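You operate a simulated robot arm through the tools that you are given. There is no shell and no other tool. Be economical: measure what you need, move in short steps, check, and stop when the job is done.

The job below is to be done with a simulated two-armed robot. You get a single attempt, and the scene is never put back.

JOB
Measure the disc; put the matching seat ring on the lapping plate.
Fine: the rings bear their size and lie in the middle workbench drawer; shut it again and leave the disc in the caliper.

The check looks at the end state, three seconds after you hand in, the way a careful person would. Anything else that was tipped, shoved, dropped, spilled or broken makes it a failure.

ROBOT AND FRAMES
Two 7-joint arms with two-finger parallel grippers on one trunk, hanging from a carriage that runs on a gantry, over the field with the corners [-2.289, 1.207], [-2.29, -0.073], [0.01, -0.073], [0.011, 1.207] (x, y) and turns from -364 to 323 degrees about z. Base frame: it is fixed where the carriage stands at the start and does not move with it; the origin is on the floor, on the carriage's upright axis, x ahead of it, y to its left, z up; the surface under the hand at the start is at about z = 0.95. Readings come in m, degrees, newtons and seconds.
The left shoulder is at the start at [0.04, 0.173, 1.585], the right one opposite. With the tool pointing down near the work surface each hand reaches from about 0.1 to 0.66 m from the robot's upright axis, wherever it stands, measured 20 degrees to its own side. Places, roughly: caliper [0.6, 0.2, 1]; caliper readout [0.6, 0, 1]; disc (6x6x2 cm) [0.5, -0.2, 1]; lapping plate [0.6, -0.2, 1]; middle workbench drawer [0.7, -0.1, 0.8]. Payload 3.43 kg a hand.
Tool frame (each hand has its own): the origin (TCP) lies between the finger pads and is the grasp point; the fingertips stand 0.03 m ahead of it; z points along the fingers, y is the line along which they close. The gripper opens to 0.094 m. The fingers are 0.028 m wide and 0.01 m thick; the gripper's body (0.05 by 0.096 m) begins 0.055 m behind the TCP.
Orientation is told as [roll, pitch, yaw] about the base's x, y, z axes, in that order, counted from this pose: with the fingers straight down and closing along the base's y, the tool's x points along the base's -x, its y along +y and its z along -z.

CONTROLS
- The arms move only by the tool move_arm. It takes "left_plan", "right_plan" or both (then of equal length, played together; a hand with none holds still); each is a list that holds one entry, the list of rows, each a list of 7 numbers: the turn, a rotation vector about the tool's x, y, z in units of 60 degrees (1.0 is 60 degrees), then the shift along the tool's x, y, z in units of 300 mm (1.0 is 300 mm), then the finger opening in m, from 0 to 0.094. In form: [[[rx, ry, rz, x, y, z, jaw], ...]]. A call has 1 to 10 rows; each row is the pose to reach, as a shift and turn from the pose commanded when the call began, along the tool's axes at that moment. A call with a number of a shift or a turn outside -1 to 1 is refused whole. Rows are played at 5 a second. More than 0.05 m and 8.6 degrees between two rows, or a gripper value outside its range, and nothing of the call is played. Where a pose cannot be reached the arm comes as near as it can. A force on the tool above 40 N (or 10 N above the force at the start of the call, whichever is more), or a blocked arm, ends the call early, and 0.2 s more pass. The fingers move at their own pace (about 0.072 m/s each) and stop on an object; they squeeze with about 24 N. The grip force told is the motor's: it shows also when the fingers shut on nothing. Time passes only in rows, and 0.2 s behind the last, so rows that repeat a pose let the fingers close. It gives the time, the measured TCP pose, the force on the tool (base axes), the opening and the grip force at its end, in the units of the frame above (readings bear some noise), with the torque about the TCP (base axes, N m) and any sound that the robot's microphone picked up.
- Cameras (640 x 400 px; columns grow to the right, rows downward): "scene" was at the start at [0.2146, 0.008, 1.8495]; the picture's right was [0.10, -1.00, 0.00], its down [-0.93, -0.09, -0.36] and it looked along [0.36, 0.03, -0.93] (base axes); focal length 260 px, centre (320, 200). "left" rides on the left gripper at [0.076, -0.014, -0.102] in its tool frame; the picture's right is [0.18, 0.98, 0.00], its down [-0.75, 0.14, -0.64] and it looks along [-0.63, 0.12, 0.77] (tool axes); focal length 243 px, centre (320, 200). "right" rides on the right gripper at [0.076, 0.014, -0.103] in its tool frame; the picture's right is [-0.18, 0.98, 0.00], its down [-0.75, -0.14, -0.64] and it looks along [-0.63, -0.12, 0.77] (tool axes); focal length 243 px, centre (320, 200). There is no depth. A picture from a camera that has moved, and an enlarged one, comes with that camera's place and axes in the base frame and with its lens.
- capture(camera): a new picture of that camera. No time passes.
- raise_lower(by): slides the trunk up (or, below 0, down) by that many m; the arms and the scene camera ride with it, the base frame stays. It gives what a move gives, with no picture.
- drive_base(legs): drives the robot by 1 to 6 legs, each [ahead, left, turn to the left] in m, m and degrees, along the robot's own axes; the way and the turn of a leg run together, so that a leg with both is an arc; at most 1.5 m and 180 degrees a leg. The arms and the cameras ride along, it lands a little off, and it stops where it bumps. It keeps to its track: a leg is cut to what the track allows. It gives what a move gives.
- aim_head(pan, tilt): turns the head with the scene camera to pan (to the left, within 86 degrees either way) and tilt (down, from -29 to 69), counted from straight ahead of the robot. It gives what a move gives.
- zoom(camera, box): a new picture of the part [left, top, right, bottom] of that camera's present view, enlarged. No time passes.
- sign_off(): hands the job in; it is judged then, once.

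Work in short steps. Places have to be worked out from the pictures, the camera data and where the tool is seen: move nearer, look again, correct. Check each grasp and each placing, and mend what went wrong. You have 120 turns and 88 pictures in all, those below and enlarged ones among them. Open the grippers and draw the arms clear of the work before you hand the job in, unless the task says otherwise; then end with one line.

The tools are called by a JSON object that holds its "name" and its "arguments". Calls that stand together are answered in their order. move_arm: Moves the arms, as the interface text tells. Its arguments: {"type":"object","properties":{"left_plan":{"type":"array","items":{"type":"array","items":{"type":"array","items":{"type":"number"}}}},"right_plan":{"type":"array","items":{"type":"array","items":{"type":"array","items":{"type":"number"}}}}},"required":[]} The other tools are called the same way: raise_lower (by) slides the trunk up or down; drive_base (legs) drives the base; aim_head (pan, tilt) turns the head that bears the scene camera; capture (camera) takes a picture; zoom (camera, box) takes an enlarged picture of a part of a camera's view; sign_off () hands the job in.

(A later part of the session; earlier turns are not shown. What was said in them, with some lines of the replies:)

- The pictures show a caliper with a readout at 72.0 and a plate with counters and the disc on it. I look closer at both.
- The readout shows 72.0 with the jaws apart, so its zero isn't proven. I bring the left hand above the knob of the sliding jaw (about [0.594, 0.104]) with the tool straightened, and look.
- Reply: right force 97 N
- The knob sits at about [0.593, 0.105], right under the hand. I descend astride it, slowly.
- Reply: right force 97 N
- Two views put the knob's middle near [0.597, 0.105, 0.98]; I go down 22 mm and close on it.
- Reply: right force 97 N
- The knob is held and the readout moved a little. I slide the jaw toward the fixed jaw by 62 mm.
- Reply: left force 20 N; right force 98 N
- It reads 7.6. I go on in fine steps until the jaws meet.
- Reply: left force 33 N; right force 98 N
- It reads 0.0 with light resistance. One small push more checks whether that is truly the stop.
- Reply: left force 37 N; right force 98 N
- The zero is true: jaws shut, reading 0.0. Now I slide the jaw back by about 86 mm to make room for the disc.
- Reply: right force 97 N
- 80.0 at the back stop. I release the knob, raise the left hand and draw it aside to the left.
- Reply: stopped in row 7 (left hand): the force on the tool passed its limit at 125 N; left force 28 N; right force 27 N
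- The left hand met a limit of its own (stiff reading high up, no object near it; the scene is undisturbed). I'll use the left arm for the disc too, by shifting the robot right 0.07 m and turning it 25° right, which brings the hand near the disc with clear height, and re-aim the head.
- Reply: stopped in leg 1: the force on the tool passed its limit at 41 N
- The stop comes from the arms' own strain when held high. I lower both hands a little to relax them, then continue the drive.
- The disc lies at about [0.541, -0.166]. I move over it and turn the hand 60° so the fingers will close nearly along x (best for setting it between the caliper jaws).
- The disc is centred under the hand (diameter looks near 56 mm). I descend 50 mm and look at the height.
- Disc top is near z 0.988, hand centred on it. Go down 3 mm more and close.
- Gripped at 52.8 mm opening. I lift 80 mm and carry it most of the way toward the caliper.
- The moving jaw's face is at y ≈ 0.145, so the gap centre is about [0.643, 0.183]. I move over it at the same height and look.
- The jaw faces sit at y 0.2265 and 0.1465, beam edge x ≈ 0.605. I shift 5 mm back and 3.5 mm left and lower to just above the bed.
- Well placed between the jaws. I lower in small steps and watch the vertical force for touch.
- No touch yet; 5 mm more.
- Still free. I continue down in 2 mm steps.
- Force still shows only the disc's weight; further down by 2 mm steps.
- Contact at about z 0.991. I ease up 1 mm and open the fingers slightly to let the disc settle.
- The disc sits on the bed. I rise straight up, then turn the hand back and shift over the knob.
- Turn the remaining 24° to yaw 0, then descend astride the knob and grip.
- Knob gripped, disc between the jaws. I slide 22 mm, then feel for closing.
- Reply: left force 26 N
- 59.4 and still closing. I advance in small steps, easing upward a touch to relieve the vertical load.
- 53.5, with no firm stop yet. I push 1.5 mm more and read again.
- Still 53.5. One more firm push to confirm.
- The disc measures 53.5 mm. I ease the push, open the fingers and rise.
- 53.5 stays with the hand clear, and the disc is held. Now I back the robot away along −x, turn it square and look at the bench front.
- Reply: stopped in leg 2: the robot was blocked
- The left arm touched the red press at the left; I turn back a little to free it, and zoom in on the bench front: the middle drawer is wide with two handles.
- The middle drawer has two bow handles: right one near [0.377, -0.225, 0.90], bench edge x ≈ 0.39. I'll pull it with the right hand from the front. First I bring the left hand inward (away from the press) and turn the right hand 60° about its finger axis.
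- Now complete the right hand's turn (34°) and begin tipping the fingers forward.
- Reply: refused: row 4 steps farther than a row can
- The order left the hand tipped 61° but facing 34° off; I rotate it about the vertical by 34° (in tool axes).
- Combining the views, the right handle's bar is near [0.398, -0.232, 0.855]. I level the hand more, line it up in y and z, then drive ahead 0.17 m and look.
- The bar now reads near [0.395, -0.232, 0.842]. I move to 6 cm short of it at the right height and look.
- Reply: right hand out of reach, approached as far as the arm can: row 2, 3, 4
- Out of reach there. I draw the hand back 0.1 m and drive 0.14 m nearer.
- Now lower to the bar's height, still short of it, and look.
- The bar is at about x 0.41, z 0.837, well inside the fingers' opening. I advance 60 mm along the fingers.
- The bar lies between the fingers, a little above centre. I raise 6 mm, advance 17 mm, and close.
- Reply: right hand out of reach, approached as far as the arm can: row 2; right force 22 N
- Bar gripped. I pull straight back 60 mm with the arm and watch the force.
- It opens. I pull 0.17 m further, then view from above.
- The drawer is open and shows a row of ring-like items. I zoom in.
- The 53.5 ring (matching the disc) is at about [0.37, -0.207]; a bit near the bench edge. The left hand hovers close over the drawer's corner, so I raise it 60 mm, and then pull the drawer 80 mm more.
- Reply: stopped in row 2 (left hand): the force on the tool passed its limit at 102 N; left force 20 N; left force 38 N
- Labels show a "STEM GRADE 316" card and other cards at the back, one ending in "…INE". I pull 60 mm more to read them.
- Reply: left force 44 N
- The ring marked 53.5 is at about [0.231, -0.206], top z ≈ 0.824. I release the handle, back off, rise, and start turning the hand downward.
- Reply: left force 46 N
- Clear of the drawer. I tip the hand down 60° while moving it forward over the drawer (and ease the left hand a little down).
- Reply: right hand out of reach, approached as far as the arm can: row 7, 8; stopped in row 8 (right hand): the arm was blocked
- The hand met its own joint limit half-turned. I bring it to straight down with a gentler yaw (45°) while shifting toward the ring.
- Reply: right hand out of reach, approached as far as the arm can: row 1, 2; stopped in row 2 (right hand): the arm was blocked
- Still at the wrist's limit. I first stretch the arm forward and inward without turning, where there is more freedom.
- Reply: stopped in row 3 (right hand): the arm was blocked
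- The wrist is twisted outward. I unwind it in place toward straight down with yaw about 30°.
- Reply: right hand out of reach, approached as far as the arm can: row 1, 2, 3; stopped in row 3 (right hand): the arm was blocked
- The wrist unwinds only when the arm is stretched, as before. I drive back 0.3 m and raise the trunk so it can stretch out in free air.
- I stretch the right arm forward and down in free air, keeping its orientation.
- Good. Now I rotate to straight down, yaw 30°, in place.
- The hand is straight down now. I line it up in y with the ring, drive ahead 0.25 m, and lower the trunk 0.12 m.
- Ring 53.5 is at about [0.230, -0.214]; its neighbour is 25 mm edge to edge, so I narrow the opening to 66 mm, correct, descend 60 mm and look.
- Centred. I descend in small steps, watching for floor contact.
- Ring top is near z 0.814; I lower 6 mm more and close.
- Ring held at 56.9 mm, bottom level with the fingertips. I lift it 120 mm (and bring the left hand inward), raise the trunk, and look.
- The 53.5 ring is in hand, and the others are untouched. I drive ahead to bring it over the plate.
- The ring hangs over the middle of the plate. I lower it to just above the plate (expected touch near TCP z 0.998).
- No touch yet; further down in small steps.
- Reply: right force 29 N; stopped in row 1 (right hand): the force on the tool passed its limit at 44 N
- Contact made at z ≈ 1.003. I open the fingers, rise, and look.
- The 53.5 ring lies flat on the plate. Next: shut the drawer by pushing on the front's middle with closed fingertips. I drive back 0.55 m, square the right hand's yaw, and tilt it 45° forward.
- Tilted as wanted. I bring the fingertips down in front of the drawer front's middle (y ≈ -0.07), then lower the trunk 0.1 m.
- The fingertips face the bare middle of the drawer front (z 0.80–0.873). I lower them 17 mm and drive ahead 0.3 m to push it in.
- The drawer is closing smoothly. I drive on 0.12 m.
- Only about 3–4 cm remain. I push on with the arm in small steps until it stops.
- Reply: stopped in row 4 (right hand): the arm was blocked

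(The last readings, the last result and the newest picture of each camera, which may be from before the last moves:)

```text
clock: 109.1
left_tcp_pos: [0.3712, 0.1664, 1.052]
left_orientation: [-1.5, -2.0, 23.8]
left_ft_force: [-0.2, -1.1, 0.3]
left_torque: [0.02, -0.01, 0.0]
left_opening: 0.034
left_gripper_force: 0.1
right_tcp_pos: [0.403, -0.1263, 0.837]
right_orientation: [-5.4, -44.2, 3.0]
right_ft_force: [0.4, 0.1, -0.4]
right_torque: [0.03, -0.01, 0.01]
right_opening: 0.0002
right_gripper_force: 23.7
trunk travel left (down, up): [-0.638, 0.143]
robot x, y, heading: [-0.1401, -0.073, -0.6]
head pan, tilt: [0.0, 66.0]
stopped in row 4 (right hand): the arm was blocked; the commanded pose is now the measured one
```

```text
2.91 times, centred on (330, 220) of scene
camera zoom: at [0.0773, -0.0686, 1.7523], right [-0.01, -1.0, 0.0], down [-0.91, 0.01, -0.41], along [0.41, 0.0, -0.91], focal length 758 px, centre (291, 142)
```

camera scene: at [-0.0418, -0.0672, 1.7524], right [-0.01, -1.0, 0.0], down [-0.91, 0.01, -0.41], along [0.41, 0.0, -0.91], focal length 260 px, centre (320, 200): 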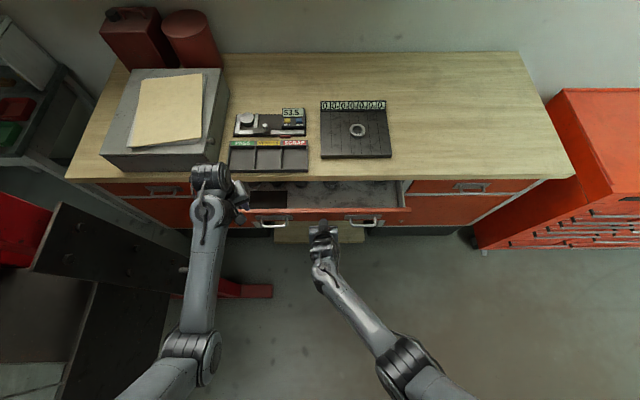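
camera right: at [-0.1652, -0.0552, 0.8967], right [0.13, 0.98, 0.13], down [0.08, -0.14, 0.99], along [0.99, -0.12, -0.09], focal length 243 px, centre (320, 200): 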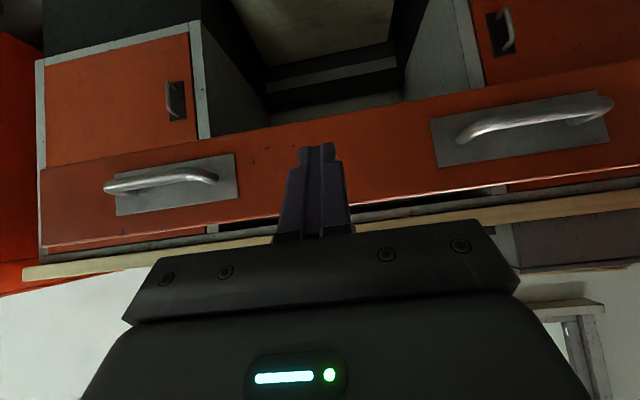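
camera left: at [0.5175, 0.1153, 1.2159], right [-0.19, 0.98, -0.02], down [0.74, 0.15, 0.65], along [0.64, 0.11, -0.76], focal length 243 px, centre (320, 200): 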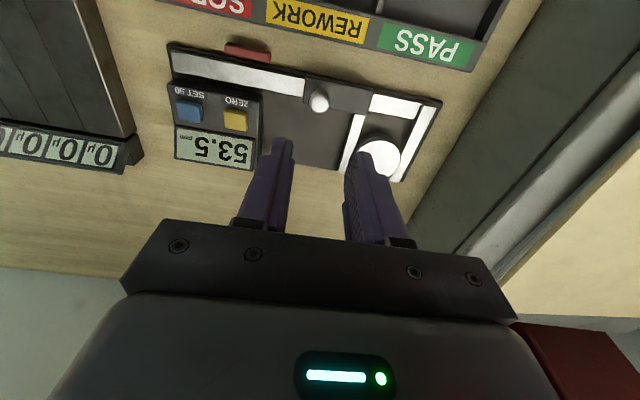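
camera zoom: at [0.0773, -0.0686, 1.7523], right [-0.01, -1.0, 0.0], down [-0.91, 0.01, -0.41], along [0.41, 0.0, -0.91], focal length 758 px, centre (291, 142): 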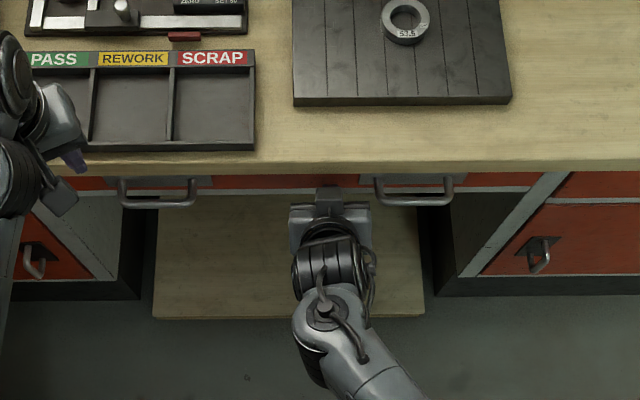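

The drawer looks about shut, but the hand shows no force yet (it stopped on the arm's own limit). I drive 20 mm ahead to press the front home.

{"name": "drive_base", "arguments": {"legs": [[0.02, 0, 0]]}}

```text
clock: 110.0
left_tcp_pos: [0.3845, 0.166, 1.0513]
left_orientation: [-1.5, -1.9, 23.9]
left_ft_force: [-0.5, 0.4, 1.1]
left_torque: [-0.01, -0.01, 0.01]
left_opening: 0.034
left_gripper_force: 0.0
right_tcp_pos: [0.4057, -0.1261, 0.8258]
right_orientation: [-5.7, -42.3, 3.3]
right_ft_force: [-19.3, 0.5, 8.1]
right_torque: [-0.01, 0.02, 0.01]
right_opening: 0.0
right_gripper_force: 24.0
trunk travel left (down, up): [-0.638, 0.143]
robot x, y, heading: [-0.1232, -0.0675, -0.7]
head pan, tilt: [0.0, 66.0]
stopped in leg 1: the force on the tool passed its limit at 163 N (the readings are from after the stop); the commanded pose is now the measured one
```

A hard stop: the drawer is home. I back off 0.15 m and inspect everything.

{"name": "drive_base", "arguments": {"legs": [[-0.2, 0, 0]]}}

{"name": "aim_head", "arguments": {"pan": 0, "tilt": 52}}

{"name": "capture", "arguments": {"camera": "scene"}}

{"name": "capture", "arguments": {"camera": "right"}}

```text
clock: 111.6
left_tcp_pos: [0.1889, 0.1678, 1.0513]
left_orientation: [-1.6, -1.9, 23.8]
left_ft_force: [0.3, -1.2, 0.0]
left_torque: [-0.03, -0.05, -0.01]
left_opening: 0.034
left_gripper_force: 0.2
right_tcp_pos: [0.2141, -0.1231, 0.8287]
right_orientation: [-5.6, -42.9, 3.2]
right_ft_force: [-0.8, -0.3, -0.4]
right_torque: [-0.01, -0.01, -0.01]
right_opening: 0.0001
right_gripper_force: 24.0
trunk travel left (down, up): [-0.638, 0.143]
robot x, y, heading: [-0.3247, -0.0655, -0.8]
head pan, tilt: [0.0, 66.0]
```

```text
clock: 112.4
left_tcp_pos: [0.1903, 0.1689, 1.0511]
left_orientation: [-1.4, -2.0, 23.8]
left_ft_force: [0.5, 0.6, -0.3]
left_torque: [0.0, 0.01, 0.03]
left_opening: 0.0339
left_gripper_force: 0.0
right_tcp_pos: [0.2144, -0.1246, 0.8297]
right_orientation: [-5.5, -42.8, 3.3]
right_ft_force: [0.0, -0.8, 0.3]
right_torque: [-0.03, -0.01, -0.03]
right_opening: 0.0001
right_gripper_force: 23.9
trunk travel left (down, up): [-0.638, 0.143]
robot x, y, heading: [-0.3211, -0.0667, -0.9]
head pan, tilt: [0.0, 52.0]
```

```text
11 pictures are left
camera scene: at [-0.0874, -0.0667, 1.7687], right [-0.01, -1.0, 0.0], down [-0.79, 0.01, -0.62], along [0.62, -0.01, -0.79], focal length 260 px, centre (320, 200)
```

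scene: 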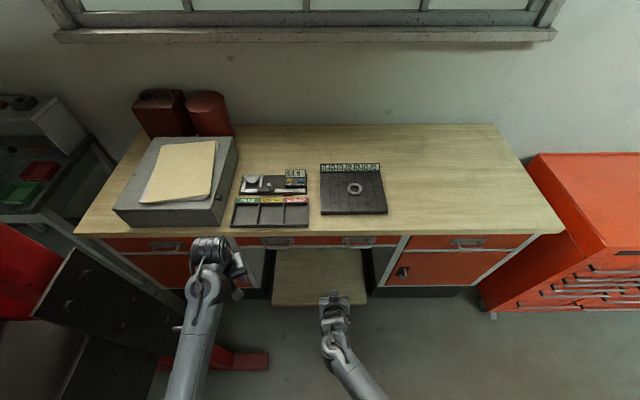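

```text
10 pictures are left
camera right: at [0.0885, -0.106, 0.8517], right [0.15, 0.99, 0.05], down [0.11, -0.07, 0.99], along [0.98, -0.14, -0.12], focal length 243 px, centre (320, 200)
```

right: 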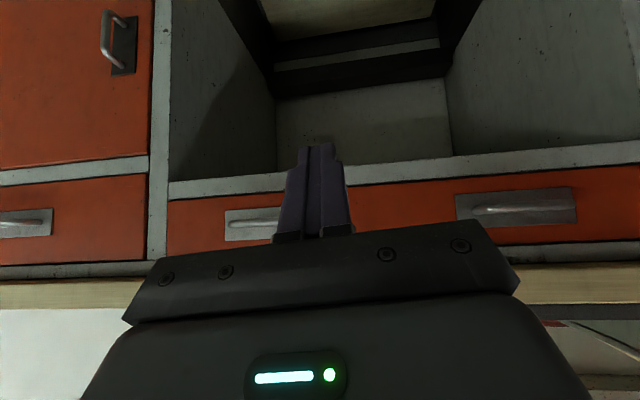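

The drawer front is flush with its frame. I check the bench top and drawer line enlarged.

{"name": "zoom", "arguments": {"camera": "scene", "box": [220, 150, 420, 275]}}

```text
3.20 times, centred on (320, 212) of scene
camera zoom: at [-0.0874, -0.0667, 1.7687], right [-0.01, -1.0, 0.0], down [-0.79, 0.01, -0.62], along [0.62, -0.01, -0.79], focal length 833 px, centre (320, 160)
```

zoom: 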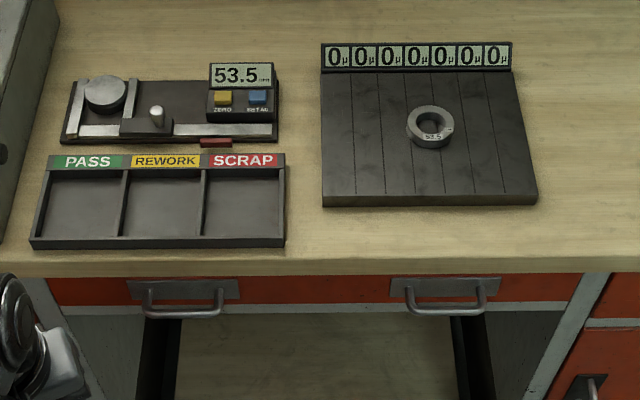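

All is in order: disc in the caliper at 53.5, ring 53.5 on the plate, drawer shut. I draw back further and open the grippers.

{"name": "drive_base", "arguments": {"legs": [[-0.15, 0, 0]]}}

{"name": "move_arm", "arguments": {"left_plan": [[[0, 0, 0, 0, 0, 0, 0.06], [0, 0, 0, 0, 0, 0, 0.09], [0, 0, 0, 0, 0, 0, 0.09]]], "right_plan": [[[0, 0, 0, 0, 0, 0, 0.04], [0, 0, 0, 0, 0, 0, 0.08], [0, 0, 0, 0, 0, 0, 0.09]]]}}

{"name": "capture", "arguments": {"camera": "scene"}}

```text
clock: 113.8
left_tcp_pos: [0.0381, 0.1698, 1.0507]
left_orientation: [-1.5, -1.9, 23.8]
left_ft_force: [0.0, 0.3, -0.5]
left_torque: [0.0, -0.02, 0.02]
left_opening: 0.034
left_gripper_force: 0.0
right_tcp_pos: [0.062, -0.1211, 0.829]
right_orientation: [-5.6, -42.8, 3.1]
right_ft_force: [-1.0, 0.2, -0.2]
right_torque: [0.01, -0.01, 0.0]
right_opening: 0.0
right_gripper_force: 24.2
trunk travel left (down, up): [-0.638, 0.143]
robot x, y, heading: [-0.4725, -0.0683, -0.6]
head pan, tilt: [0.0, 52.0]
```

```text
clock: 114.5
left_tcp_pos: [0.0387, 0.17, 1.0502]
left_orientation: [-1.5, -2.0, 23.8]
left_ft_force: [-0.7, 0.3, 0.3]
left_torque: [0.0, 0.02, -0.01]
left_opening: 0.0898
left_gripper_force: 0.0
right_tcp_pos: [0.0639, -0.1208, 0.8285]
right_orientation: [-5.6, -42.7, 3.3]
right_ft_force: [-0.1, 0.8, 0.2]
right_torque: [0.0, 0.0, 0.0]
right_opening: 0.0899
right_gripper_force: 0.1
trunk travel left (down, up): [-0.638, 0.143]
robot x, y, heading: [-0.4723, -0.068, -0.5]
head pan, tilt: [0.0, 52.0]
```

```text
8 pictures are left
camera scene: at [-0.2383, -0.0649, 1.7688], right [-0.01, -1.0, 0.0], down [-0.79, 0.01, -0.62], along [0.62, -0.01, -0.79], focal length 260 px, centre (320, 200)
```

scene: 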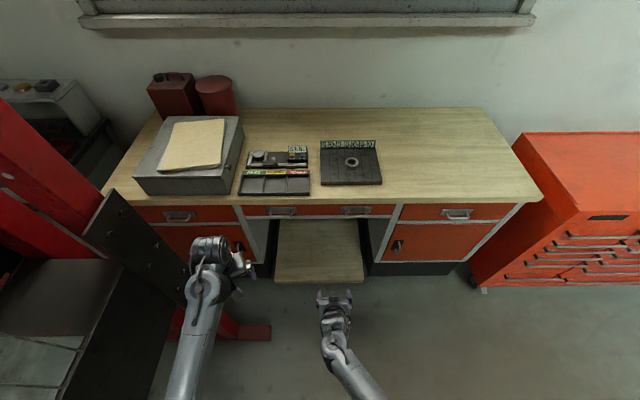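

Everything is in place and the arms are clear; I hand in.

{"name": "sign_off", "arguments": {}}

```text
The job is handed in.
```

The disc measured 53.5 mm, after I checked that the caliper read zero with its jaws closed. The 53.5 ring is on the lapping plate, the disc is still in the caliper, and the drawer is shut. On the way, the left arm bumped the red press while the robot was turning; I backed it off and saw nothing moved.
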